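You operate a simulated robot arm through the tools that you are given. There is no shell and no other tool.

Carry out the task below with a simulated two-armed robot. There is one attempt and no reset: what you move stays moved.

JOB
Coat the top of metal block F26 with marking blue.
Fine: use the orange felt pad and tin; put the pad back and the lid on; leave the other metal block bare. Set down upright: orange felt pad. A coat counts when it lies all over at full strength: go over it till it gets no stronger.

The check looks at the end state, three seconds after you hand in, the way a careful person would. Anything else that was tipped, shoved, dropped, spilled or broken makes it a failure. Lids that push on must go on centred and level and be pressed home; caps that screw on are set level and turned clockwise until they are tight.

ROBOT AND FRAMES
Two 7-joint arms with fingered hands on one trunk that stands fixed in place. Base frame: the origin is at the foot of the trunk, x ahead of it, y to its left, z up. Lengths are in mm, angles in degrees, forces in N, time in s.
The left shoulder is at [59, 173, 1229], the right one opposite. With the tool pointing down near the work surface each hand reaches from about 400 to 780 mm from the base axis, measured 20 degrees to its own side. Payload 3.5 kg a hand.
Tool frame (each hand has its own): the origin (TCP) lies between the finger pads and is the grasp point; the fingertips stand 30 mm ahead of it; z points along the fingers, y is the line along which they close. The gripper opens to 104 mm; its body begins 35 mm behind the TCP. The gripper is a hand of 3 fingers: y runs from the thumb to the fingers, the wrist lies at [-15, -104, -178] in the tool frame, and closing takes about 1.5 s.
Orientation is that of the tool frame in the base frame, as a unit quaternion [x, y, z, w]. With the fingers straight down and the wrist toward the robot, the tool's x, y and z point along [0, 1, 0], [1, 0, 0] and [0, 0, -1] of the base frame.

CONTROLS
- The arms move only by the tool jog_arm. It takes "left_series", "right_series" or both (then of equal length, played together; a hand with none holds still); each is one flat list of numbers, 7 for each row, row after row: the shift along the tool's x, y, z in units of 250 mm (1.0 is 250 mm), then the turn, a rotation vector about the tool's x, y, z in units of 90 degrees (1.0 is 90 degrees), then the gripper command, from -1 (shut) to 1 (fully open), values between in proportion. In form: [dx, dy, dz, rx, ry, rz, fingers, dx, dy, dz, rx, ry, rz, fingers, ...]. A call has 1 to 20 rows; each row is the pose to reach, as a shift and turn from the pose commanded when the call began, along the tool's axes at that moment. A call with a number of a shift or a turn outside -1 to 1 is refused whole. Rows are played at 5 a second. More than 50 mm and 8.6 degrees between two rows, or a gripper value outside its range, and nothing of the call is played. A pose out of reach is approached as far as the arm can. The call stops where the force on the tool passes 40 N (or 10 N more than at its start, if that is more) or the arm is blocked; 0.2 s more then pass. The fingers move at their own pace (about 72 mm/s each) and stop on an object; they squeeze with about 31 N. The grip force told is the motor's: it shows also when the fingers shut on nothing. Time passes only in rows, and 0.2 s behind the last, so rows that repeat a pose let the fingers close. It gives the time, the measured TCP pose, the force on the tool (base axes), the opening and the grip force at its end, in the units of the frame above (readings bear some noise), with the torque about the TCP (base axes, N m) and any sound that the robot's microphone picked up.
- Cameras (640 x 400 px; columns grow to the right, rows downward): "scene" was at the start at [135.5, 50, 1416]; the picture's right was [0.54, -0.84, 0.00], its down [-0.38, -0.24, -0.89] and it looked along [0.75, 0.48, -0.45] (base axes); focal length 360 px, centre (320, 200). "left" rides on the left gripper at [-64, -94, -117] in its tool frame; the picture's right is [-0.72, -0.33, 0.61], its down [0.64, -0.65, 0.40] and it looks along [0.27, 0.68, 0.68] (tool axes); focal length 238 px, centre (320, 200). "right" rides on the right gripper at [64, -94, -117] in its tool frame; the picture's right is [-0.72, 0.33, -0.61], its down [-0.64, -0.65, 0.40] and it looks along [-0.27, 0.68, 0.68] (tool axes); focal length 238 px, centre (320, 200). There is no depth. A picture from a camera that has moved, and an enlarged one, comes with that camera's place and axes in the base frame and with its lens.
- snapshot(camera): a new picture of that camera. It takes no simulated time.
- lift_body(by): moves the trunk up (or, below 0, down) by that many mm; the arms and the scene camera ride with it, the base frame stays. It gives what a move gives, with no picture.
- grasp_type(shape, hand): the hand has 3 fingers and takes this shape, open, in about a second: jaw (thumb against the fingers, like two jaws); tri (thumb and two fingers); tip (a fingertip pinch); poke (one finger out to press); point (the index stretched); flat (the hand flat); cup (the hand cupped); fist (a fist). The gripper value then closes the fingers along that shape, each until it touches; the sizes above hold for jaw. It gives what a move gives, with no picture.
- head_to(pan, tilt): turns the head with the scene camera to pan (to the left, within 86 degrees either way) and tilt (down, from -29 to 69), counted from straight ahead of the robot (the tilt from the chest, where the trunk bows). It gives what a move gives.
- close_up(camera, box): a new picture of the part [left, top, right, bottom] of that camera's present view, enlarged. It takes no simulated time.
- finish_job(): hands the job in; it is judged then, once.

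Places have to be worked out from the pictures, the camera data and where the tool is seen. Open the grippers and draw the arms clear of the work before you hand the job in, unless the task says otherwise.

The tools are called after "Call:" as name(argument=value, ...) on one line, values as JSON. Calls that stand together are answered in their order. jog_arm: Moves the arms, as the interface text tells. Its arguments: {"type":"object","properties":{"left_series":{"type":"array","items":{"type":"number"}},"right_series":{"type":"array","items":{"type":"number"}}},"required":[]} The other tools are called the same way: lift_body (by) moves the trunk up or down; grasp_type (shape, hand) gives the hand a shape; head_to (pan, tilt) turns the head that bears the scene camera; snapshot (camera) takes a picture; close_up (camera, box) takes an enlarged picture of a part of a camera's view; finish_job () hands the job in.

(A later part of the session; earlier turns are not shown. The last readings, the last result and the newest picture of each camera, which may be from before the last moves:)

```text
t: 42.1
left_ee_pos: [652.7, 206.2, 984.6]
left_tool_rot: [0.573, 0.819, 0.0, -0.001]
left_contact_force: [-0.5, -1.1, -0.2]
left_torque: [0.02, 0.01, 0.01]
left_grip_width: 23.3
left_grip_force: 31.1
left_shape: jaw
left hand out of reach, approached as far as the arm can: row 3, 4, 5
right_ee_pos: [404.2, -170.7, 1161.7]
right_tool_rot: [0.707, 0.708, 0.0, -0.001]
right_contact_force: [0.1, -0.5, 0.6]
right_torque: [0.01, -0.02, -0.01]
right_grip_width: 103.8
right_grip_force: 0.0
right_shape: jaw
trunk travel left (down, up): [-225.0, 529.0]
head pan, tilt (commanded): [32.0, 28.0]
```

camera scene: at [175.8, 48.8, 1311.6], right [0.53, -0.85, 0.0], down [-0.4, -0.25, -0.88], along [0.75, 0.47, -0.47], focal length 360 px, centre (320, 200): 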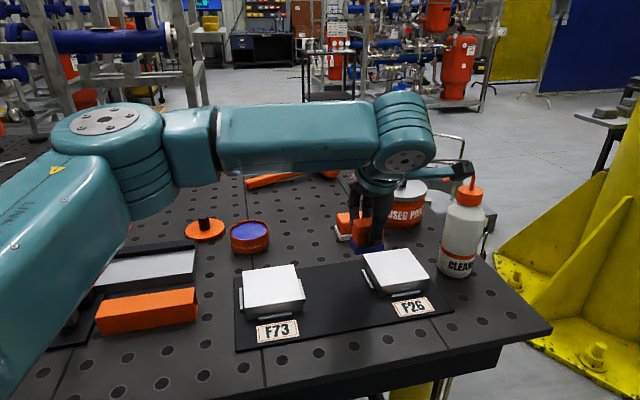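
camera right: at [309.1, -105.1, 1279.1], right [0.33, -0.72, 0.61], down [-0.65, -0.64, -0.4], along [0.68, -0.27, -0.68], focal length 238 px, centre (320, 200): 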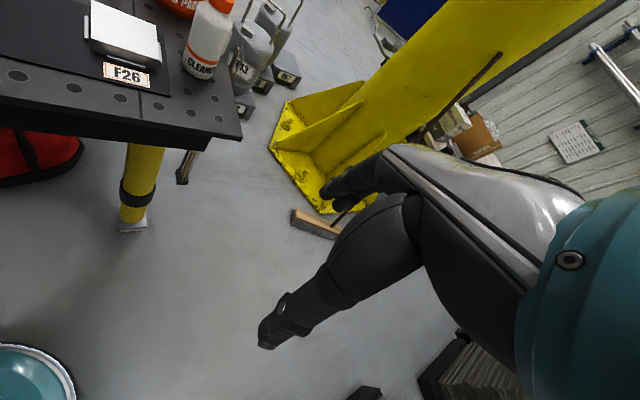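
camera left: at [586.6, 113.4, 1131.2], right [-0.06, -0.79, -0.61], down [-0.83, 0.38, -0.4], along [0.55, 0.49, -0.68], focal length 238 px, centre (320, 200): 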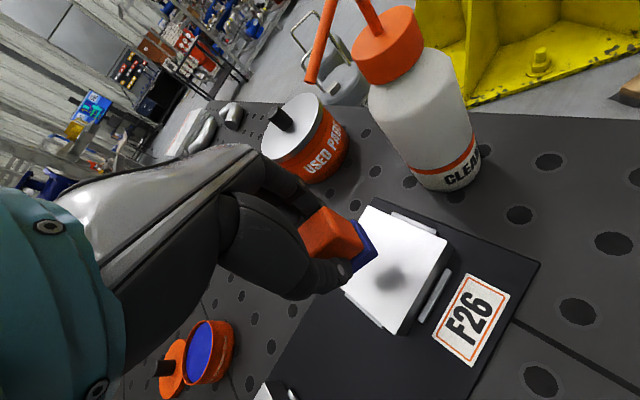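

Same limit, so it is about the wrist's position. A hand that leans to its left (tilted ~20° about the grip axis) would keep the wrist within reach and also farther from the bottle. I can re-grip the pad that way while it stands on the firm blue bed in the tin; I carry it back there, returning to 45° yaw.

Call:
jog_arm(left_series=[0, 0, -0.08, 0, 0, 0, -1, 0.04, 0.0072, -0.14, 0, 0, 0, -1, 0.16, 0.0287, -0.14, 0, 0, -0.05, -1, 0.32, 0.0575, -0.14, 0, 0, -0.11, -1, 0.48, 0.0862, -0.14, 0, 0, -0.17, -1, 0.64, 0.115, -0.14, 0, 0, -0.225, -1, 0.8, 0.1437, -0.14, 0, 0, -0.278, -1, 0.8, 0.1437, -0.14, 0, 0, -0.278, -1])

```text
t: 43.9
left_ee_pos: [615.3, 408.0, 1021.4]
left_tool_rot: [0.382, 0.924, 0.0, 0.001]
left_contact_force: [0.1, 0.1, -0.1]
left_torque: [0.0, 0.02, 0.02]
left_grip_width: 23.2
left_grip_force: 30.7
left_shape: jaw
right_ee_pos: [403.3, -169.3, 1162.9]
right_tool_rot: [0.707, 0.707, 0.001, 0.0]
right_contact_force: [-0.1, 0.1, -0.7]
right_torque: [-0.02, 0.02, -0.01]
right_grip_width: 103.3
right_grip_force: 0.1
right_shape: jaw
trunk travel left (down, up): [-225.0, 529.0]
head pan, tilt (commanded): [32.0, 28.0]
```

Back at 45° yaw at (615,408). I continue to above the tin centre (pad centre over (605,479)).

Call:
jog_arm(left_series=[0.075, 0.0575, 0, 0, 0, 0, -1, 0.15, 0.115, 0, 0, 0, 0, -1, 0.225, 0.1725, 0, 0, 0, 0, -1, 0.225, 0.1725, 0, 0, 0, 0, -1])

Call:
close_up(camera="left", box=[260, 170, 440, 320])

Call:
close_up(camera="scene", box=[180, 120, 320, 270])

```text
t: 44.9
left_ee_pos: [607.5, 476.7, 1018.9]
left_tool_rot: [0.383, 0.924, -0.001, 0.0]
left_contact_force: [1.3, 0.1, -0.7]
left_torque: [0.03, 0.0, -0.03]
left_grip_width: 23.3
left_grip_force: 30.9
left_shape: jaw
right_ee_pos: [404.4, -170.0, 1162.9]
right_tool_rot: [0.707, 0.708, 0.001, 0.0]
right_contact_force: [-0.3, 0.0, -0.2]
right_torque: [0.01, -0.03, -0.01]
right_grip_width: 103.5
right_grip_force: 0.1
right_shape: jaw
trunk travel left (down, up): [-225.0, 529.0]
head pan, tilt (commanded): [32.0, 28.0]
```

```text
2.67 times, centred on (350, 245) of left
camera zoom: at [586.5, 364.3, 1134.5], right [0.28, -0.74, -0.61], down [-0.91, -0.01, -0.4], along [0.29, 0.67, -0.68], focal length 636 px, centre (240, 80)
```

zoom: 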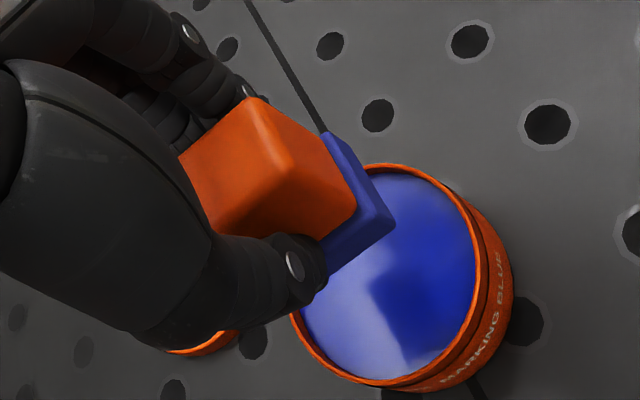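

```text
2.67 times, centred on (250, 195) of scene
camera zoom: at [176.1, 48.9, 1311.5], right [0.53, -0.85, 0.0], down [-0.4, -0.25, -0.88], along [0.75, 0.47, -0.47], focal length 961 px, centre (507, 213)
```

zoom: 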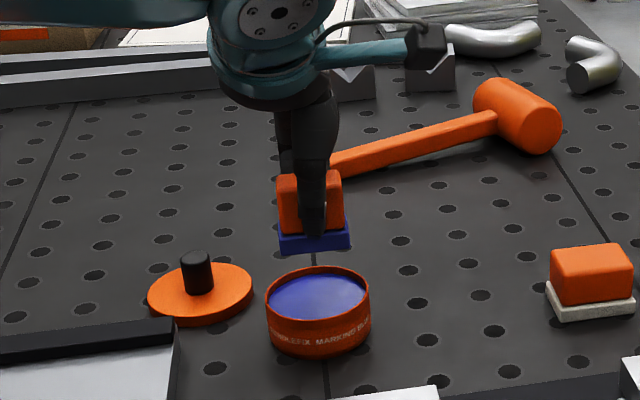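

The pad is over the tin again. I lower it onto the blue bed (contact expected near 46 mm down), slowly at the end.

Call:
jog_arm(left_series=[0.005, -0.005, 0.06, 0, 0, 0, -1, 0.005, -0.005, 0.12, 0, 0, 0, -1, 0.005, -0.005, 0.16, 0, 0, 0, -1, 0.005, -0.005, 0.176, 0, 0, 0, -1, 0.005, -0.005, 0.184, 0, 0, 0, -1, 0.005, -0.005, 0.184, 0, 0, 0, -1])

Call:
close_up(camera="left", box=[260, 170, 440, 320])

```text
t: 46.3
left_ee_pos: [606.5, 475.5, 973.5]
left_tool_rot: [0.383, 0.924, 0.001, 0.0]
left_contact_force: [0.5, 0.0, 0.4]
left_torque: [-0.01, 0.01, 0.02]
left_grip_width: 23.4
left_grip_force: 31.0
left_shape: jaw
right_ee_pos: [403.6, -169.5, 1161.7]
right_tool_rot: [0.707, 0.707, -0.001, 0.001]
right_contact_force: [0.0, 0.6, -0.3]
right_torque: [0.05, -0.02, 0.0]
right_grip_width: 103.7
right_grip_force: 0.0
right_shape: jaw
trunk travel left (down, up): [-225.0, 529.0]
head pan, tilt (commanded): [32.0, 28.0]
```

```text
2.67 times, centred on (350, 245) of left
camera zoom: at [585.7, 364.6, 1088.9], right [0.28, -0.74, -0.61], down [-0.91, -0.01, -0.4], along [0.29, 0.67, -0.68], focal length 636 px, centre (240, 80)
```

zoom: 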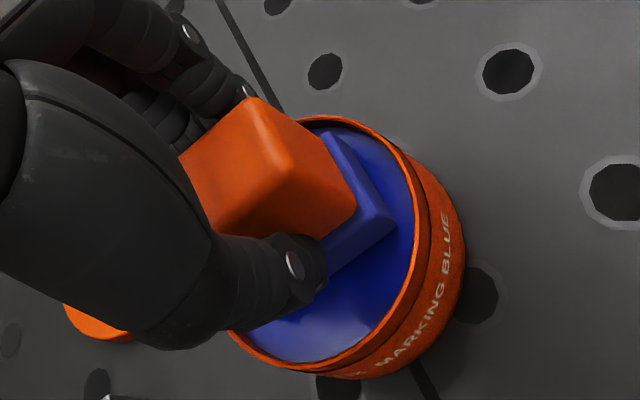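

Nearly touching; I lower another 2 mm and check.

Call:
jog_arm(left_series=[0, 0, 0.005, 0, 0, 0, -1, 0, 0, 0.009, 0, 0, 0, -1, 0, 0, 0.009, 0, 0, 0, -1])

```text
t: 47.1
left_ee_pos: [607.0, 476.7, 972.7]
left_tool_rot: [0.383, 0.924, 0.001, 0.0]
left_contact_force: [0.2, -0.2, 4.2]
left_torque: [0.06, -0.11, -0.03]
left_grip_width: 23.6
left_grip_force: 30.7
left_shape: jaw
right_ee_pos: [403.2, -170.5, 1161.7]
right_tool_rot: [0.707, 0.707, 0.0, 0.0]
right_contact_force: [-0.3, 0.1, 0.6]
right_torque: [-0.02, 0.0, 0.02]
right_grip_width: 103.5
right_grip_force: 0.1
right_shape: jaw
trunk travel left (down, up): [-225.0, 529.0]
head pan, tilt (commanded): [32.0, 28.0]
```

4 N contact: the pad stands on the bed. I open the hand gently to about 54 mm.

Call:
jog_arm(left_series=[0, 0, 0, 0, 0, 0, -0.5, 0, 0, 0, 0, 0, 0, -0.4, 0, 0, 0, 0, 0, 0, -0.2, 0, 0, 0, 0, 0, 0, 0.05, 0, 0, 0, 0, 0, 0, 0.05, 0, 0, 0, 0, 0, 0, 0.05])

Call:
close_up(camera="left", box=[260, 170, 440, 320])

Call:
close_up(camera="scene", box=[180, 120, 320, 270])

```text
t: 48.5
left_ee_pos: [607.5, 476.3, 971.2]
left_tool_rot: [0.382, 0.924, 0.0, 0.0]
left_contact_force: [-0.2, -0.6, -0.1]
left_torque: [0.0, 0.02, 0.03]
left_grip_width: 54.3
left_grip_force: 0.1
left_shape: jaw
right_ee_pos: [403.9, -170.4, 1163.1]
right_tool_rot: [0.707, 0.707, 0.0, 0.0]
right_contact_force: [0.6, 0.2, 0.1]
right_torque: [-0.03, 0.01, 0.03]
right_grip_width: 103.9
right_grip_force: 0.0
right_shape: jaw
trunk travel left (down, up): [-225.0, 529.0]
head pan, tilt (commanded): [32.0, 28.0]
```

```text
2.67 times, centred on (350, 245) of left
camera zoom: at [585.8, 364.9, 1087.0], right [0.28, -0.74, -0.61], down [-0.91, -0.01, -0.4], along [0.29, 0.67, -0.68], focal length 636 px, centre (240, 80)
```

zoom: 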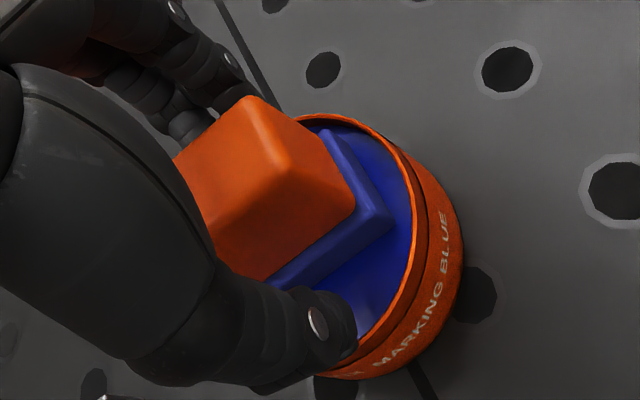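

```text
2.67 times, centred on (250, 195) of scene
camera zoom: at [176.0, 48.9, 1311.5], right [0.53, -0.85, 0.0], down [-0.4, -0.25, -0.88], along [0.75, 0.47, -0.47], focal length 961 px, centre (507, 213)
```

zoom: 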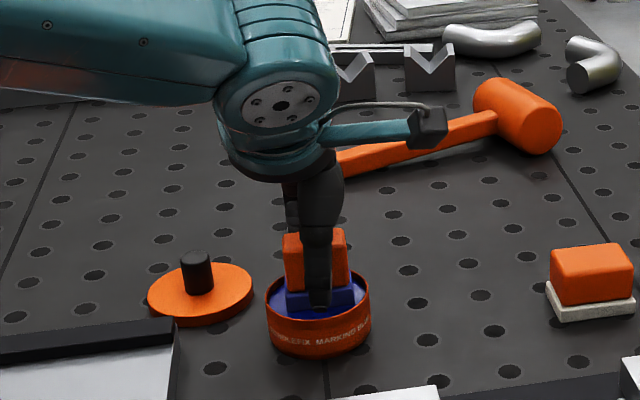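

The pad stands upright in the tin on its own. I raise the hand slightly and lean it 20° to the left about the grip axis, still straddling the pad.

Call:
jog_arm(left_series=[0, 0, -0.03, 0, -0.05, 0, 0.05, 0.008, 0, -0.05, 0, -0.1, 0, 0.05, 0.016, 0, -0.06, 0, -0.16, 0, 0.05, 0.026, 0, -0.06, 0, -0.222, 0, 0.05, 0.026, 0, -0.06, 0, -0.222, 0, 0.05])

Call:
snapshot(camera="left")

Call:
close_up(camera="scene", box=[180, 120, 320, 270])

```text
t: 49.7
left_ee_pos: [602.2, 480.9, 986.1]
left_tool_rot: [0.377, 0.91, -0.066, 0.16]
left_contact_force: [-1.1, 0.7, 0.0]
left_torque: [-0.02, 0.0, -0.01]
left_grip_width: 54.1
left_grip_force: 0.0
left_shape: jaw
right_ee_pos: [403.5, -170.6, 1162.3]
right_tool_rot: [0.706, 0.708, 0.0, 0.0]
right_contact_force: [-0.3, -0.7, -0.6]
right_torque: [0.0, 0.05, 0.0]
right_grip_width: 103.6
right_grip_force: 0.0
right_shape: jaw
trunk travel left (down, up): [-225.0, 529.0]
head pan, tilt (commanded): [32.0, 28.0]
```

```text
taken
camera left: at [549.9, 400.3, 1116.9], right [0.4, -0.86, -0.33], down [-0.79, -0.13, -0.6], along [0.47, 0.5, -0.73], focal length 238 px, centre (320, 200)
```

left: 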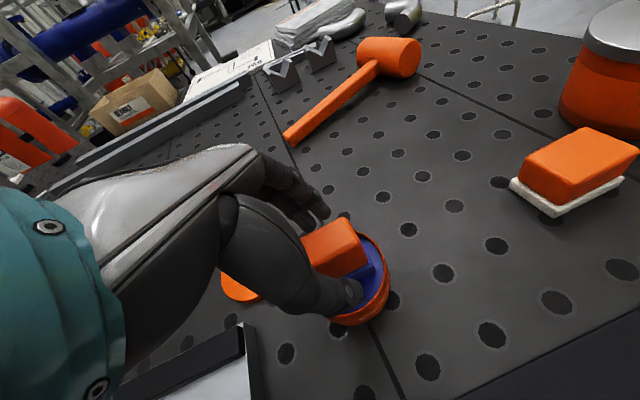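

```text
2.67 times, centred on (250, 195) of scene
camera zoom: at [176.1, 48.8, 1311.5], right [0.53, -0.85, 0.0], down [-0.4, -0.25, -0.88], along [0.75, 0.47, -0.47], focal length 961 px, centre (507, 213)
```

zoom: 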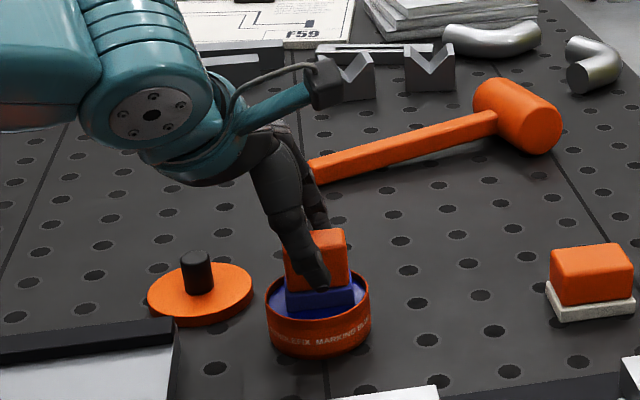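

The hand now leans left with fingers still either side of the pad. I lower 10 mm vertically to the gripping height and check.

Call:
jog_arm(left_series=[0.007, 0.003, 0.019, 0, 0, 0, 0.05, 0.0137, 0.006, 0.0376, 0, 0, 0, 0.05, 0.0137, 0.006, 0.0376, 0, 0, 0, 0.05])

Call:
close_up(camera="left", box=[260, 180, 420, 340])

Call:
close_up(camera="scene", box=[210, 180, 290, 260])

```text
t: 50.5
left_ee_pos: [604.0, 481.9, 977.5]
left_tool_rot: [0.377, 0.91, -0.067, 0.16]
left_contact_force: [-0.9, -0.1, 0.5]
left_torque: [-0.02, -0.03, -0.02]
left_grip_width: 54.3
left_grip_force: 0.1
left_shape: jaw
right_ee_pos: [403.9, -169.1, 1162.6]
right_tool_rot: [0.707, 0.707, 0.0, 0.0]
right_contact_force: [-0.7, -0.3, 1.1]
right_torque: [-0.01, 0.01, 0.01]
right_grip_width: 103.5
right_grip_force: 0.0
right_shape: jaw
trunk travel left (down, up): [-225.0, 529.0]
head pan, tilt (commanded): [32.0, 28.0]
```

```text
2.50 times, centred on (340, 260) of left
camera zoom: at [551.4, 401.1, 1106.9], right [0.4, -0.86, -0.33], down [-0.79, -0.13, -0.6], along [0.47, 0.5, -0.73], focal length 596 px, centre (270, 50)
```

zoom: 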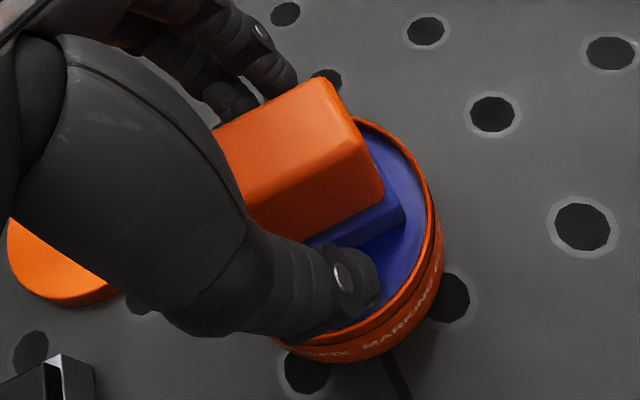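

```text
5.00 times, centred on (250, 220) of scene
camera zoom: at [176.0, 48.9, 1311.5], right [0.53, -0.85, 0.0], down [-0.4, -0.25, -0.88], along [0.75, 0.47, -0.47], focal length 1802 px, centre (670, 100)
```

zoom: 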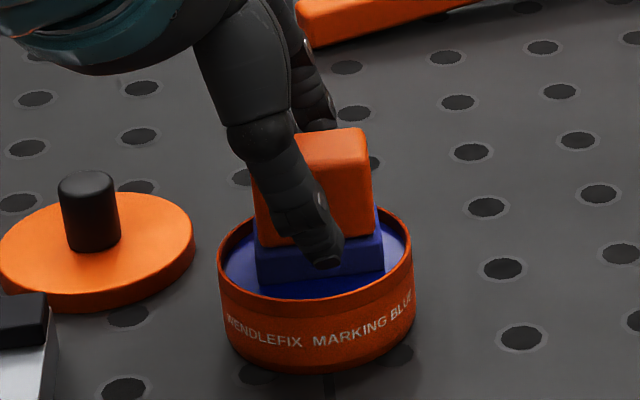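

Thumb and fingers straddle the body mid-height. I close onto the pad in stages.

Call:
jog_arm(left_series=[0, 0, 0, 0, 0, 0, -0.2, 0, 0, 0, 0, 0, 0, -0.4, 0, 0, 0, 0, 0, 0, -0.55, 0, 0, 0, 0, 0, 0, -0.7, 0, 0, 0, 0, 0, 0, -1, 0, 0, 0, 0, 0, 0, -1, 0, 0, 0, 0, 0, 0, -1])

Call:
close_up(camera="left", box=[260, 180, 420, 340])

Call:
close_up(camera="scene", box=[210, 180, 290, 260])

```text
t: 52.1
left_ee_pos: [604.4, 482.4, 976.3]
left_tool_rot: [0.377, 0.91, -0.066, 0.161]
left_contact_force: [0.1, -0.3, 0.0]
left_torque: [-0.02, 0.0, -0.03]
left_grip_width: 23.2
left_grip_force: 30.6
left_shape: jaw
right_ee_pos: [404.6, -169.6, 1162.4]
right_tool_rot: [0.707, 0.707, -0.001, -0.001]
right_contact_force: [0.4, 0.1, 0.6]
right_torque: [0.0, 0.02, -0.06]
right_grip_width: 103.6
right_grip_force: 0.0
right_shape: jaw
trunk travel left (down, up): [-225.0, 529.0]
head pan, tilt (commanded): [32.0, 28.0]
```

```text
2.50 times, centred on (340, 260) of left
camera zoom: at [551.4, 401.2, 1106.8], right [0.4, -0.86, -0.33], down [-0.79, -0.13, -0.6], along [0.47, 0.5, -0.73], focal length 596 px, centre (270, 50)
```

zoom: 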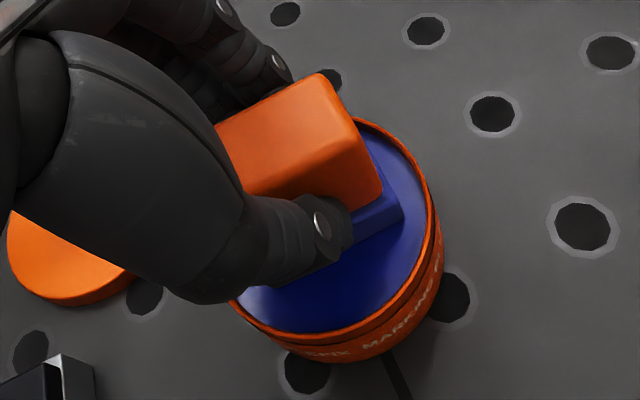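

```text
5.00 times, centred on (250, 220) of scene
camera zoom: at [176.1, 48.9, 1311.5], right [0.53, -0.85, 0.0], down [-0.4, -0.25, -0.88], along [0.75, 0.47, -0.47], focal length 1802 px, centre (670, 100)
```

zoom: 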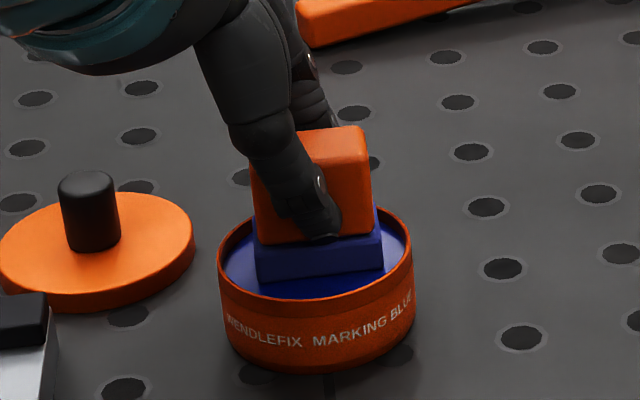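

Firm grip (23 mm, 31 N), pad still level. I lift it out and carry it over F26 with the leaning hand, turning to 25° yaw on the way.

Call:
jog_arm(left_series=[-0.02, 0, -0.05, 0, 0, 0, -1, -0.0684, 0, -0.188, 0, 0, 0, -1, -0.178, -0.0799, -0.1481, 0.019, 0, 0.0522, -1, -0.2877, -0.1598, -0.1083, 0.038, 0, 0.1045, -1, -0.3973, -0.2396, -0.0684, 0.057, 0, 0.1567, -1, -0.5069, -0.3195, -0.0285, 0.076, 0, 0.2089, -1, -0.6165, -0.3994, 0.0114, 0.076, 0, 0.2089, -1, -0.7262, -0.4793, 0.0513, 0.076, 0, 0.2089, -1, -0.8358, -0.5591, 0.0911, 0.076, 0, 0.2089, -1, -0.9454, -0.639, 0.131, 0.076, 0, 0.2089, -1, -0.9454, -0.639, 0.131, 0.076, 0, 0.2089, -1])

Call:
snapshot(camera="left")

Call:
snapshot(camera="scene")

Call:
close_up(camera="scene", box=[330, 120, 510, 310])

```text
t: 54.5
left_ee_pos: [654.1, 202.3, 1027.0]
left_tool_rot: [0.529, 0.831, -0.093, 0.147]
left_contact_force: [0.6, 0.5, -0.7]
left_torque: [0.03, 0.01, 0.03]
left_grip_width: 22.9
left_grip_force: 31.5
left_shape: jaw
right_ee_pos: [403.2, -169.6, 1163.3]
right_tool_rot: [0.707, 0.707, 0.0, 0.001]
right_contact_force: [-0.2, 0.3, 0.1]
right_torque: [-0.02, -0.01, 0.03]
right_grip_width: 103.7
right_grip_force: 0.0
right_shape: jaw
trunk travel left (down, up): [-225.0, 529.0]
head pan, tilt (commanded): [32.0, 28.0]
```

```text
taken
camera left: at [578.0, 144.4, 1157.5], right [0.08, -0.94, -0.33], down [-0.79, 0.14, -0.6], along [0.61, 0.31, -0.73], focal length 238 px, centre (320, 200)
```

left: 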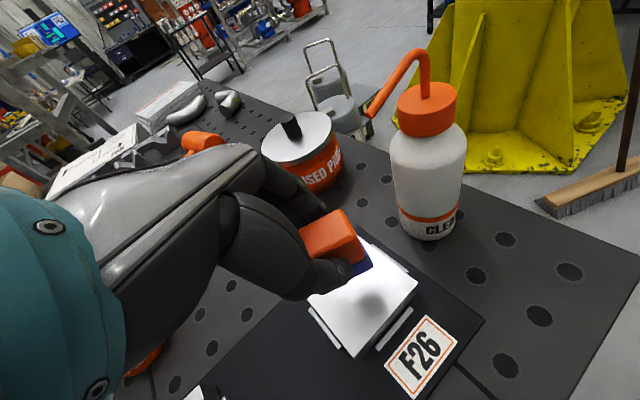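

```text
taken
camera scene: at [175.8, 48.8, 1311.6], right [0.53, -0.85, 0.0], down [-0.4, -0.25, -0.88], along [0.75, 0.47, -0.47], focal length 360 px, centre (320, 200)
```

scene: 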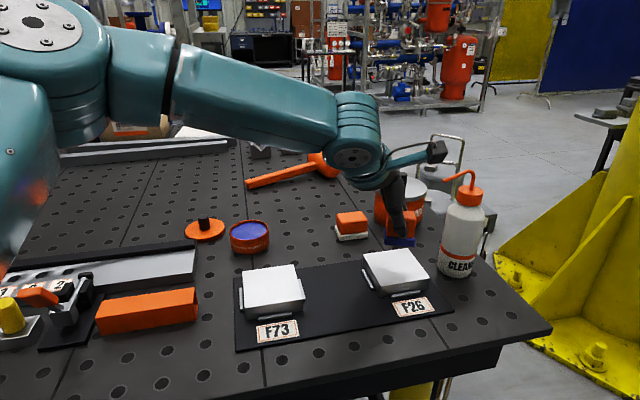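

```text
2.11 times, centred on (420, 215) of scene
camera zoom: at [175.8, 48.8, 1311.6], right [0.53, -0.85, 0.0], down [-0.4, -0.25, -0.88], along [0.75, 0.47, -0.47], focal length 759 px, centre (110, 168)
```

zoom: 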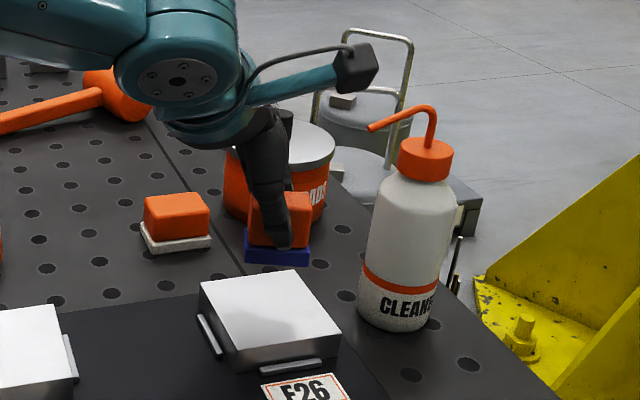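

The arm reaches now, and the hand leans well away from the bottle; pad centre is within 2 mm of the block's centre. I lower 45 mm to just above the top face.

Call:
jog_arm(left_series=[0.0205, 0, 0.0564, 0, 0, 0, -1, 0.041, 0, 0.1128, 0, 0, 0, -1, 0.0616, 0, 0.1692, 0, 0, 0, -1, 0.0616, 0, 0.1692, 0, 0, 0, -1])

Call:
close_up(camera="left", box=[260, 180, 460, 380])

Call:
close_up(camera="scene", box=[330, 150, 510, 310])

```text
t: 55.5
left_ee_pos: [654.2, 204.1, 981.3]
left_tool_rot: [0.529, 0.831, -0.094, 0.147]
left_contact_force: [-0.1, -0.5, -0.7]
left_torque: [0.01, 0.04, 0.02]
left_grip_width: 22.9
left_grip_force: 31.6
left_shape: jaw
right_ee_pos: [404.2, -169.2, 1162.4]
right_tool_rot: [0.707, 0.707, 0.001, 0.0]
right_contact_force: [0.4, 0.6, -0.1]
right_torque: [0.01, -0.02, 0.02]
right_grip_width: 103.7
right_grip_force: 0.0
right_shape: jaw
trunk travel left (down, up): [-225.0, 529.0]
head pan, tilt (commanded): [32.0, 28.0]
```

```text
2.00 times, centred on (360, 280) of left
camera zoom: at [577.9, 145.5, 1112.3], right [0.08, -0.94, -0.33], down [-0.79, 0.14, -0.6], along [0.61, 0.31, -0.73], focal length 477 px, centre (240, 40)
```

zoom: 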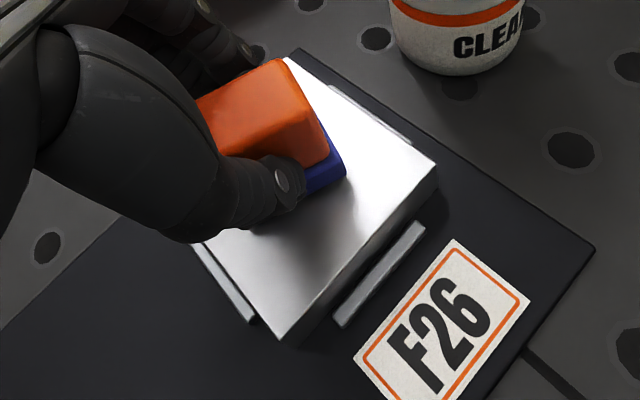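

```text
2.50 times, centred on (420, 230) of scene
camera zoom: at [176.0, 48.9, 1311.5], right [0.53, -0.85, 0.0], down [-0.4, -0.25, -0.88], along [0.75, 0.47, -0.47], focal length 901 px, centre (70, 125)
```

zoom: 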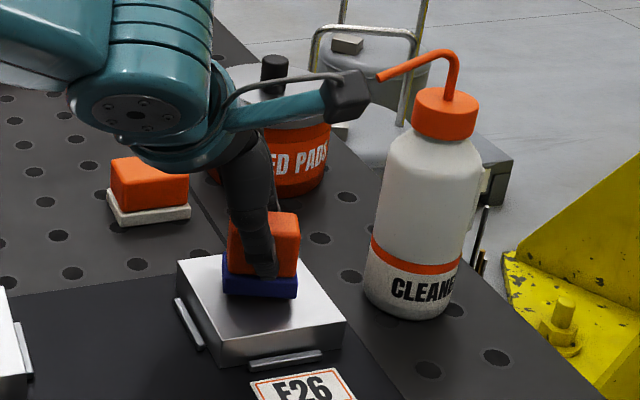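

Hovering about 5 mm above the block. I step down to contact: 4 mm, then small steps with force readings.

Call:
jog_arm(left_series=[0.0027, 0, 0.0075, 0, 0, 0, -1, 0.0055, 0, 0.015, 0, 0, 0, -1, 0.0055, 0, 0.015, 0, 0, 0, -1])

Call:
jog_arm(left_series=[0.0014, 0, 0.0038, 0, 0, 0, -1, 0.0027, 0, 0.0075, 0, 0, 0, -1, 0.0027, 0, 0.0075, 0, 0, 0, -1])

```text
t: 56.3
left_ee_pos: [656.0, 205.1, 978.8]
left_tool_rot: [0.529, 0.831, -0.093, 0.147]
left_contact_force: [-0.1, 0.0, -1.3]
left_torque: [0.01, 0.03, 0.0]
left_grip_width: 22.9
left_grip_force: 30.9
left_shape: jaw
right_ee_pos: [403.3, -169.5, 1162.7]
right_tool_rot: [0.707, 0.707, 0.001, 0.0]
right_contact_force: [-0.6, 1.1, -0.6]
right_torque: [0.0, 0.02, 0.01]
right_grip_width: 103.5
right_grip_force: 0.0
right_shape: jaw
trunk travel left (down, up): [-225.0, 529.0]
head pan, tilt (commanded): [32.0, 28.0]
```

```text
t: 57.1
left_ee_pos: [654.0, 203.9, 976.3]
left_tool_rot: [0.529, 0.83, -0.093, 0.147]
left_contact_force: [0.6, 1.0, 0.2]
left_torque: [0.02, -0.01, 0.02]
left_grip_width: 23.1
left_grip_force: 31.1
left_shape: jaw
right_ee_pos: [403.9, -170.1, 1163.6]
right_tool_rot: [0.707, 0.707, -0.001, 0.001]
right_contact_force: [-0.6, -0.8, 1.1]
right_torque: [-0.01, -0.06, 0.01]
right_grip_width: 103.8
right_grip_force: 0.0
right_shape: jaw
trunk travel left (down, up): [-225.0, 529.0]
head pan, tilt (commanded): [32.0, 28.0]
```

No contact yet at z≈976; continuing down 1 mm at a time.

Call:
jog_arm(left_series=[0.0014, 0, 0.0038, 0, 0, 0, -1, 0.0014, 0, 0.0038, 0, 0, 0, -1])

Call:
jog_arm(left_series=[0.0014, 0, 0.0038, 0, 0, 0, -1, 0.0014, 0, 0.0038, 0, 0, 0, -1])

Call:
close_up(camera="left", box=[260, 180, 460, 380])

```text
t: 57.7
left_ee_pos: [655.5, 203.9, 976.1]
left_tool_rot: [0.53, 0.83, -0.093, 0.147]
left_contact_force: [-0.3, -0.4, 3.5]
left_torque: [-0.05, -0.08, 0.0]
left_grip_width: 23.1
left_grip_force: 31.0
left_shape: jaw
right_ee_pos: [401.6, -169.4, 1161.1]
right_tool_rot: [0.707, 0.707, -0.001, 0.0]
right_contact_force: [0.3, -0.5, -0.9]
right_torque: [0.02, -0.02, -0.02]
right_grip_width: 103.8
right_grip_force: 0.1
right_shape: jaw
trunk travel left (down, up): [-225.0, 529.0]
head pan, tilt (commanded): [32.0, 28.0]
```

```text
t: 58.3
left_ee_pos: [654.5, 204.2, 975.5]
left_tool_rot: [0.529, 0.83, -0.093, 0.148]
left_contact_force: [-1.5, -0.1, 7.8]
left_torque: [-0.03, -0.06, -0.04]
left_grip_width: 22.8
left_grip_force: 30.9
left_shape: jaw
right_ee_pos: [402.6, -169.5, 1163.8]
right_tool_rot: [0.707, 0.707, 0.0, 0.0]
right_contact_force: [0.2, 0.0, 0.1]
right_torque: [0.0, 0.03, 0.04]
right_grip_width: 103.5
right_grip_force: 0.1
right_shape: jaw
trunk travel left (down, up): [-225.0, 529.0]
head pan, tilt (commanded): [32.0, 28.0]
```

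```text
2.00 times, centred on (360, 280) of left
camera zoom: at [578.2, 145.8, 1105.8], right [0.08, -0.94, -0.33], down [-0.79, 0.14, -0.6], along [0.61, 0.31, -0.73], focal length 477 px, centre (240, 40)
```

zoom: 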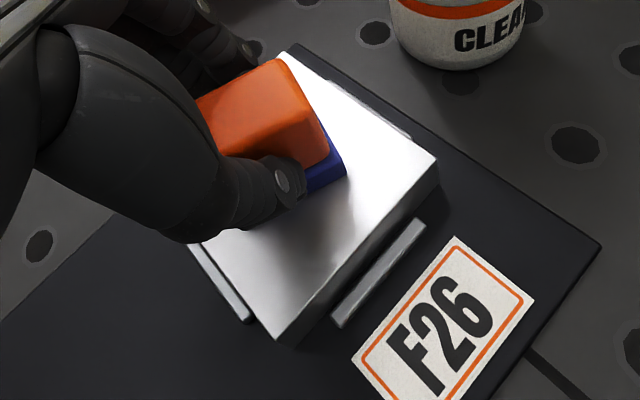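

About 8 N contact, level. I make a first stroke along the block's depth (v from 0 to −36, to +36, back to 0) at constant height.

Call:
jog_arm(left_series=[-0.01542, -0.0451, 0.00562, 0, 0, 0, -1, -0.03084, -0.0902, 0.01123, 0, 0, 0, -1, -0.04626, -0.1353, 0.01685, 0, 0, 0, -1, -0.03084, -0.0902, 0.01123, 0, 0, 0, -1, -0.01542, -0.0451, 0.00562, 0, 0, 0, -1, 0, 0, 0, 0, 0, 0, -1, 0.01542, 0.0451, -0.00562, 0, 0, 0, -1, 0.03084, 0.0902, -0.01123, 0, 0, 0, -1, 0.04626, 0.1353, -0.01685, 0, 0, 0, -1, 0.03084, 0.0902, -0.01123, 0, 0, 0, -1, 0.01542, 0.0451, -0.00562, 0, 0, 0, -1, 0, 0, 0, 0, 0, 0, -1])

Call:
close_up(camera="left", box=[260, 180, 460, 380])

Call:
close_up(camera="scene", box=[330, 150, 510, 310])

```text
t: 60.9
left_ee_pos: [655.3, 206.1, 974.4]
left_tool_rot: [0.529, 0.83, -0.092, 0.147]
left_contact_force: [2.2, 3.3, 12.0]
left_torque: [0.09, -0.2, 0.03]
left_grip_width: 23.5
left_grip_force: 31.1
left_shape: jaw
right_ee_pos: [402.5, -170.0, 1163.8]
right_tool_rot: [0.707, 0.707, 0.0, 0.0]
right_contact_force: [0.5, 0.0, -0.3]
right_torque: [0.01, 0.01, 0.01]
right_grip_width: 103.4
right_grip_force: 0.0
right_shape: jaw
trunk travel left (down, up): [-225.0, 529.0]
head pan, tilt (commanded): [32.0, 28.0]
```

```text
2.00 times, centred on (360, 280) of left
camera zoom: at [578.1, 146.5, 1105.3], right [0.08, -0.94, -0.33], down [-0.79, 0.14, -0.6], along [0.61, 0.31, -0.73], focal length 477 px, centre (240, 40)
```

zoom: 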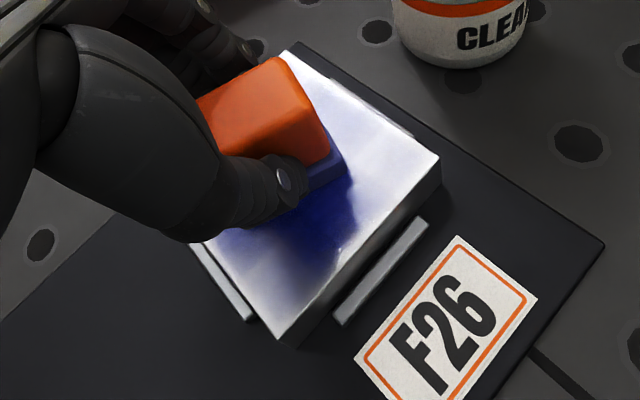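

```text
2.50 times, centred on (420, 230) of scene
camera zoom: at [175.1, 48.8, 1311.7], right [0.53, -0.85, 0.0], down [-0.4, -0.25, -0.88], along [0.75, 0.47, -0.47], focal length 901 px, centre (70, 125)
```

zoom: 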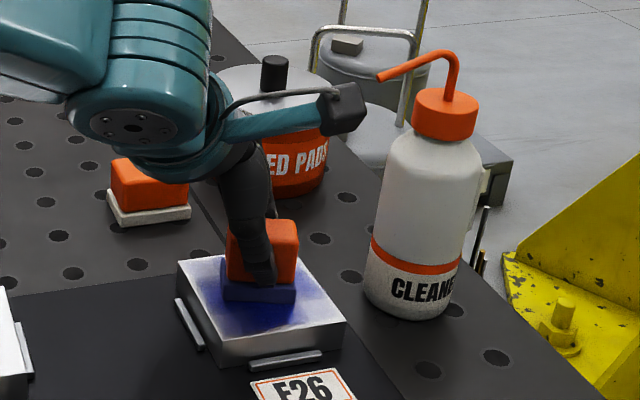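

It works: blue is going on (densest where the fresh felt passed) and the felt is paling, the block hasn't moved. I use the remaining load on the left and right lanes before re-inking.

Call:
jog_arm(left_series=[0.03467, -0.03897, -0.01261, 0, 0, 0, -1, 0.06164, -0.10047, -0.02242, 0, 0, 0, -1, 0.03851, -0.16812, -0.01399, 0, 0, 0, -1, 0.05393, -0.12302, -0.01961, 0, 0, 0, -1, 0.06935, -0.07793, -0.02522, 0, 0, 0, -1, 0.08477, -0.03283, -0.03084, 0, 0, 0, -1, 0.10019, 0.01227, -0.03646, 0, 0, 0, -1, 0.11561, 0.05736, -0.04207, 0, 0, 0, -1, 0.13103, 0.10246, -0.04769, 0, 0, 0, -1, 0.08864, 0.11887, -0.03227, 0, 0, 0, -1, 0.04626, 0.13529, -0.01685, 0, 0, 0, -1, 0.00388, 0.15171, -0.00143, 0, 0, 0, -1, -0.03851, 0.16812, 0.01399, 0, 0, 0, -1, -0.05393, 0.12302, 0.01961, 0, 0, 0, -1, -0.06935, 0.07793, 0.02522, 0, 0, 0, -1, -0.08477, 0.03283, 0.03084, 0, 0, 0, -1, -0.10019, -0.01227, 0.03646, 0, 0, 0, -1, -0.11561, -0.05736, 0.04207, 0, 0, 0, -1, -0.13103, -0.10246, 0.04769, 0, 0, 0, -1, -0.06551, -0.05122, 0.02384, 0, 0, 0, -1])

Call:
close_up(camera="left", box=[240, 180, 460, 400])

Call:
close_up(camera="scene", box=[330, 150, 510, 310])

```text
t: 65.1
left_ee_pos: [648.7, 181.6, 974.5]
left_tool_rot: [0.53, 0.83, -0.093, 0.148]
left_contact_force: [-1.6, -2.6, 13.8]
left_torque: [-0.09, -0.06, -0.06]
left_grip_width: 23.4
left_grip_force: 31.1
left_shape: jaw
right_ee_pos: [403.0, -171.0, 1163.0]
right_tool_rot: [0.707, 0.707, -0.001, 0.0]
right_contact_force: [0.3, 0.2, 0.9]
right_torque: [0.02, -0.02, 0.02]
right_grip_width: 103.9
right_grip_force: 0.0
right_shape: jaw
trunk travel left (down, up): [-225.0, 529.0]
head pan, tilt (commanded): [32.0, 28.0]
```

```text
1.82 times, centred on (350, 290) of left
camera zoom: at [572.6, 124.4, 1104.9], right [0.08, -0.94, -0.33], down [-0.79, 0.15, -0.6], along [0.61, 0.31, -0.73], focal length 433 px, centre (266, 36)
```

zoom: 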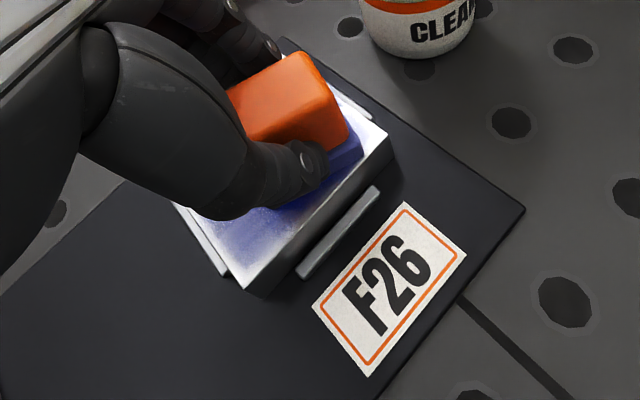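

```text
2.50 times, centred on (420, 230) of scene
camera zoom: at [174.6, 48.7, 1311.8], right [0.53, -0.85, 0.0], down [-0.4, -0.25, -0.88], along [0.75, 0.47, -0.47], focal length 901 px, centre (70, 125)
```

zoom: 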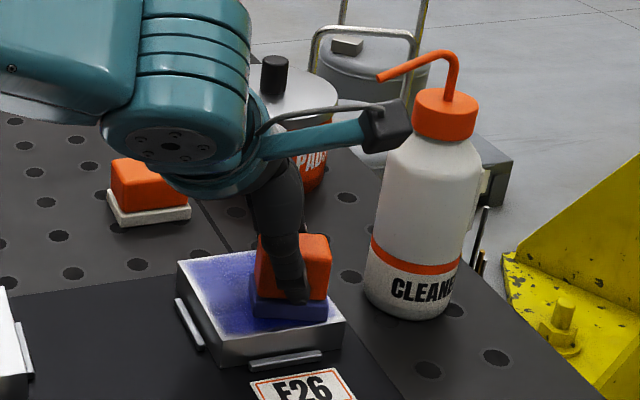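

Coverage is building; the felt is now pale, so it needs re-inking. I lift off and carry it back toward the tin (first leg), turning back to 45° yaw.

Call:
jog_arm(left_series=[-0.0205, 0, -0.0564, 0, 0, 0, -1, -0.0725, 0, -0.1993, 0, 0, 0, -1, 0.0808, 0.0465, -0.2551, -0.019, 0, -0.0522, -1, 0.234, 0.0931, -0.3109, -0.038, 0, -0.1045, -1, 0.3873, 0.1396, -0.3666, -0.057, 0, -0.1567, -1, 0.5406, 0.1861, -0.4224, -0.076, 0, -0.2089, -1, 0.6939, 0.2327, -0.4782, -0.076, 0, -0.2089, -1, 0.6939, 0.2327, -0.4782, -0.076, 0, -0.2089, -1])

Call:
close_up(camera="scene", box=[330, 200, 470, 310])

Call:
close_up(camera="left", box=[240, 180, 460, 400])

```text
t: 66.9
left_ee_pos: [615.6, 393.3, 1028.3]
left_tool_rot: [0.377, 0.91, -0.067, 0.16]
left_contact_force: [-0.5, 0.2, -0.4]
left_torque: [0.01, 0.03, 0.03]
left_grip_width: 23.4
left_grip_force: 30.4
left_shape: jaw
right_ee_pos: [403.9, -170.1, 1162.3]
right_tool_rot: [0.707, 0.707, 0.0, -0.001]
right_contact_force: [0.7, 0.6, 0.5]
right_torque: [0.01, 0.03, -0.03]
right_grip_width: 103.5
right_grip_force: 0.1
right_shape: jaw
trunk travel left (down, up): [-225.0, 529.0]
head pan, tilt (commanded): [32.0, 28.0]
```

```text
3.64 times, centred on (400, 255) of scene
camera zoom: at [176.2, 48.7, 1311.5], right [0.53, -0.85, 0.0], down [-0.4, -0.25, -0.88], along [0.75, 0.47, -0.47], focal length 1310 px, centre (29, 0)
```

zoom: 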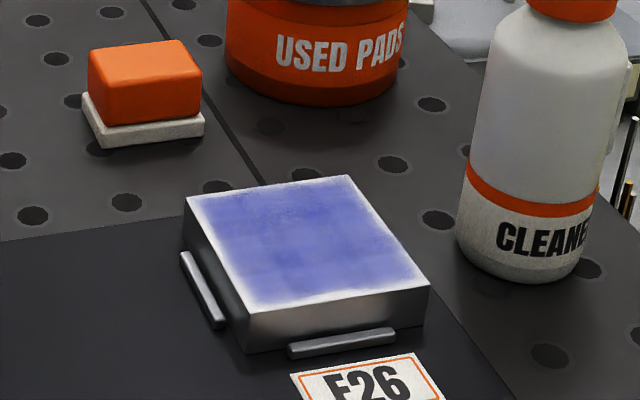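

```text
1.82 times, centred on (350, 290) of left
camera zoom: at [564.5, 312.4, 1159.1], right [0.4, -0.86, -0.33], down [-0.79, -0.13, -0.6], along [0.47, 0.5, -0.73], focal length 433 px, centre (266, 36)
```

zoom: 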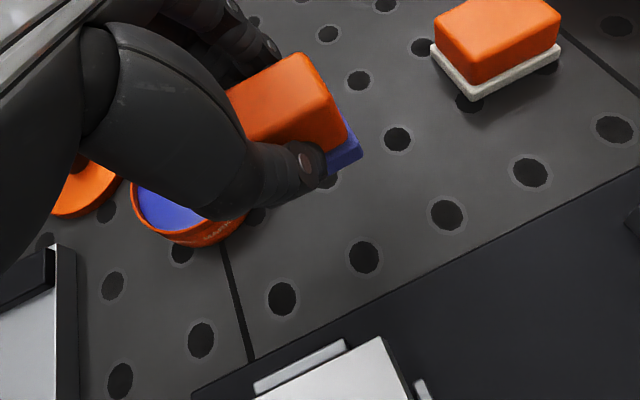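

The first coat lies over most of the top with a bare rim of about 5 mm, so the next sweeps must overhang more. Second leg: over the tin and down onto the blue bed.

Call:
jog_arm(left_series=[0.1382, 0.1066, -0.0502, 0, 0, 0, -1, 0.2764, 0.2132, -0.1004, 0, 0, 0, -1, 0.2764, 0.2132, -0.1004, 0, 0, 0, -1, 0.3106, 0.2132, -0.0064, 0, 0, 0, -1, 0.3339, 0.2132, 0.0575, 0, 0, 0, -1, 0.3434, 0.2132, 0.0838, 0, 0, 0, -1, 0.3469, 0.2132, 0.0932, 0, 0, 0, -1, 0.3469, 0.2132, 0.0932, 0, 0, 0, -1])

Call:
close_up(camera="left", box=[260, 180, 420, 340])

Call:
close_up(camera="scene", box=[210, 180, 290, 260])

```text
t: 68.7
left_ee_pos: [602.5, 482.2, 975.0]
left_tool_rot: [0.377, 0.91, -0.066, 0.16]
left_contact_force: [-0.8, 0.0, 2.0]
left_torque: [0.0, -0.03, 0.04]
left_grip_width: 23.5
left_grip_force: 30.6
left_shape: jaw
right_ee_pos: [402.7, -169.8, 1162.5]
right_tool_rot: [0.707, 0.707, 0.0, 0.0]
right_contact_force: [0.8, 1.0, -0.3]
right_torque: [0.01, 0.0, -0.02]
right_grip_width: 103.7
right_grip_force: 0.0
right_shape: jaw
trunk travel left (down, up): [-225.0, 529.0]
head pan, tilt (commanded): [32.0, 28.0]
```

```text
2.50 times, centred on (340, 260) of left
camera zoom: at [550.5, 400.7, 1105.7], right [0.4, -0.86, -0.33], down [-0.79, -0.13, -0.6], along [0.47, 0.5, -0.73], focal length 596 px, centre (270, 50)
```

zoom: 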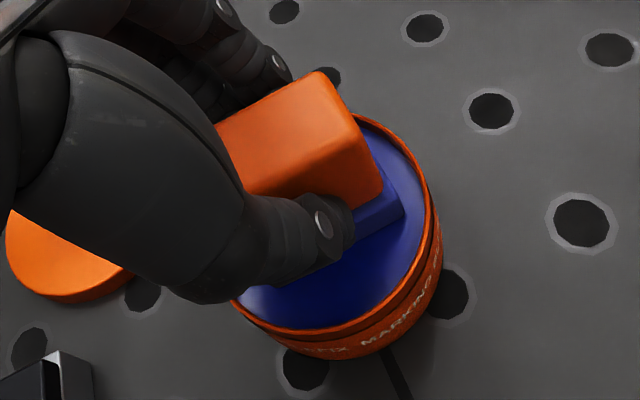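

```text
5.00 times, centred on (250, 220) of scene
camera zoom: at [175.9, 48.8, 1311.6], right [0.53, -0.85, 0.0], down [-0.4, -0.25, -0.88], along [0.75, 0.47, -0.47], focal length 1802 px, centre (670, 100)
```

zoom: 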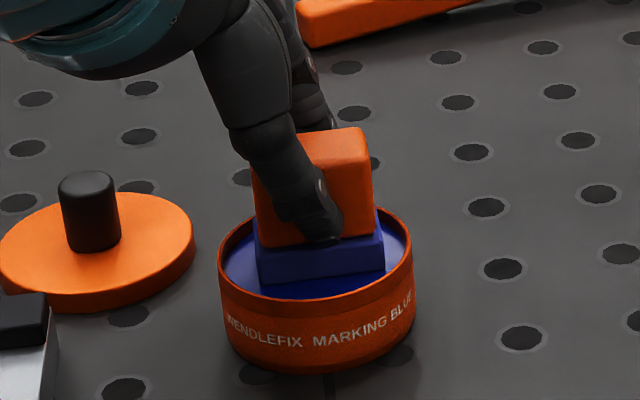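

Light contact; I press 2 mm further to load the felt, then lift and return above F26 (pad over the front-left area of the block).

Call:
jog_arm(left_series=[0.0027, 0, 0.0075, 0, 0, 0, -1, 0.0034, 0, 0.0094, 0, 0, 0, -1, 0.0034, 0, 0.0094, 0, 0, 0, -1, -0.0274, 0, -0.0752, 0, 0, 0, -1, -0.0705, 0, -0.1936, 0, 0, 0, -1, -0.185, -0.1027, -0.1519, 0.019, 0, 0.0522, -1, -0.2996, -0.2054, -0.1103, 0.038, 0, 0.1045, -1, -0.4141, -0.3081, -0.0686, 0.057, 0, 0.1567, -1, -0.5287, -0.4108, -0.0269, 0.076, 0, 0.2089, -1, -0.6432, -0.5135, 0.0148, 0.076, 0, 0.2089, -1, -0.7578, -0.6162, 0.0564, 0.076, 0, 0.2089, -1, -0.8723, -0.7189, 0.0981, 0.076, 0, 0.2089, -1, -0.8723, -0.7189, 0.0981, 0.076, 0, 0.2089, -1])

Call:
close_up(camera="left", box=[240, 180, 460, 400])

```text
t: 71.5
left_ee_pos: [625.8, 204.0, 1026.2]
left_tool_rot: [0.529, 0.831, -0.093, 0.146]
left_contact_force: [-0.1, 0.0, 0.7]
left_torque: [-0.03, 0.0, 0.01]
left_grip_width: 23.2
left_grip_force: 30.5
left_shape: jaw
right_ee_pos: [403.2, -170.1, 1163.3]
right_tool_rot: [0.707, 0.707, -0.001, -0.001]
right_contact_force: [0.5, 0.6, 1.1]
right_torque: [-0.02, -0.04, -0.02]
right_grip_width: 103.6
right_grip_force: 0.2
right_shape: jaw
trunk travel left (down, up): [-225.0, 529.0]
head pan, tilt (commanded): [32.0, 28.0]
```

```text
1.82 times, centred on (350, 290) of left
camera zoom: at [549.4, 146.5, 1156.3], right [0.08, -0.94, -0.33], down [-0.79, 0.14, -0.6], along [0.61, 0.31, -0.73], focal length 433 px, centre (266, 36)
```

zoom: 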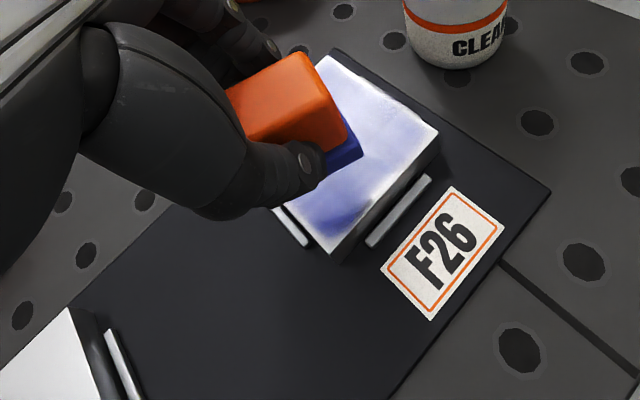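

Felt is freshly loaded and dark. I land and sweep the perimeter with overhang: left edge, back edge, right edge, and half of the front.

Call:
jog_arm(left_series=[0.041, 0, 0.1128, 0, 0, 0, -1, 0.0657, 0, 0.1805, 0, 0, 0, -1, 0.0725, 0, 0.1993, 0, 0, 0, -1, 0.0882, -0.0827, 0.1936, 0, 0, 0, -1, 0.1088, -0.0226, 0.1861, 0, 0, 0, -1, 0.1293, 0.0376, 0.1786, 0, 0, 0, -1, 0.1499, 0.0977, 0.1711, 0, 0, 0, -1, 0.1705, 0.1578, 0.1636, 0, 0, 0, -1, 0.1859, 0.2029, 0.158, 0, 0, 0, -1, 0.1294, 0.2248, 0.1786, 0, 0, 0, -1, 0.0764, 0.2453, 0.1979, 0, 0, 0, -1, 0.0234, 0.2658, 0.2171, 0, 0, 0, -1, -0.0296, 0.2864, 0.2364, 0, 0, 0, -1, -0.0501, 0.2262, 0.2439, 0, 0, 0, -1, -0.0707, 0.1661, 0.2514, 0, 0, 0, -1, -0.0913, 0.106, 0.2589, 0, 0, 0, -1, -0.1118, 0.0459, 0.2664, 0, 0, 0, -1, -0.1272, 0.0008, 0.272, 0, 0, 0, -1, -0.0743, -0.0198, 0.2527, 0, 0, 0, -1, -0.0213, -0.0403, 0.2334, 0, 0, 0, -1])

Call:
close_up(camera="left", box=[240, 180, 460, 400])

Call:
close_up(camera="scene", box=[330, 180, 470, 310])

```text
t: 75.7
left_ee_pos: [628.6, 176.7, 974.1]
left_tool_rot: [0.529, 0.83, -0.094, 0.149]
left_contact_force: [3.6, -3.1, 17.7]
left_torque: [-0.06, -0.26, -0.02]
left_grip_width: 23.9
left_grip_force: 30.9
left_shape: jaw
right_ee_pos: [401.8, -171.4, 1163.1]
right_tool_rot: [0.707, 0.707, 0.0, 0.0]
right_contact_force: [0.8, 0.5, -0.2]
right_torque: [0.03, -0.03, -0.01]
right_grip_width: 103.6
right_grip_force: 0.0
right_shape: jaw
trunk travel left (down, up): [-225.0, 529.0]
head pan, tilt (commanded): [32.0, 28.0]
```

```text
1.82 times, centred on (350, 290) of left
camera zoom: at [551.6, 117.5, 1104.3], right [0.08, -0.94, -0.33], down [-0.79, 0.14, -0.6], along [0.61, 0.31, -0.73], focal length 433 px, centre (266, 36)
```

zoom: 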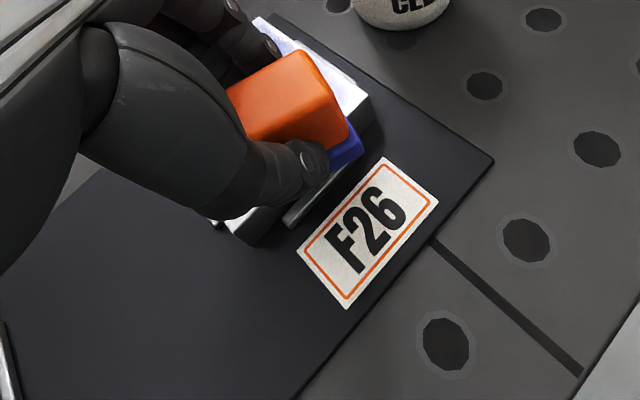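

```text
3.08 times, centred on (400, 245) of scene
camera zoom: at [174.5, 48.0, 1311.9], right [0.53, -0.85, 0.0], down [-0.4, -0.25, -0.88], along [0.75, 0.47, -0.47], focal length 1109 px, centre (74, 62)
```

zoom: 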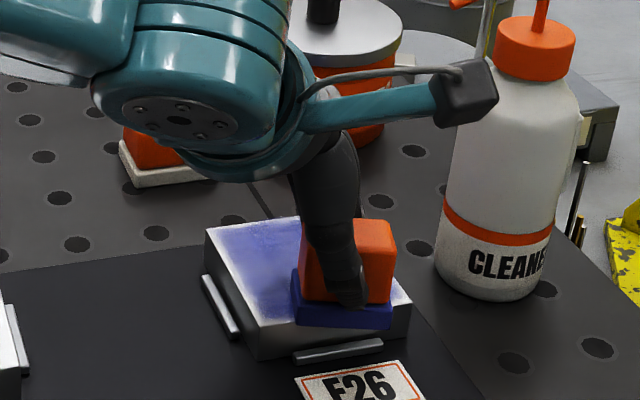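

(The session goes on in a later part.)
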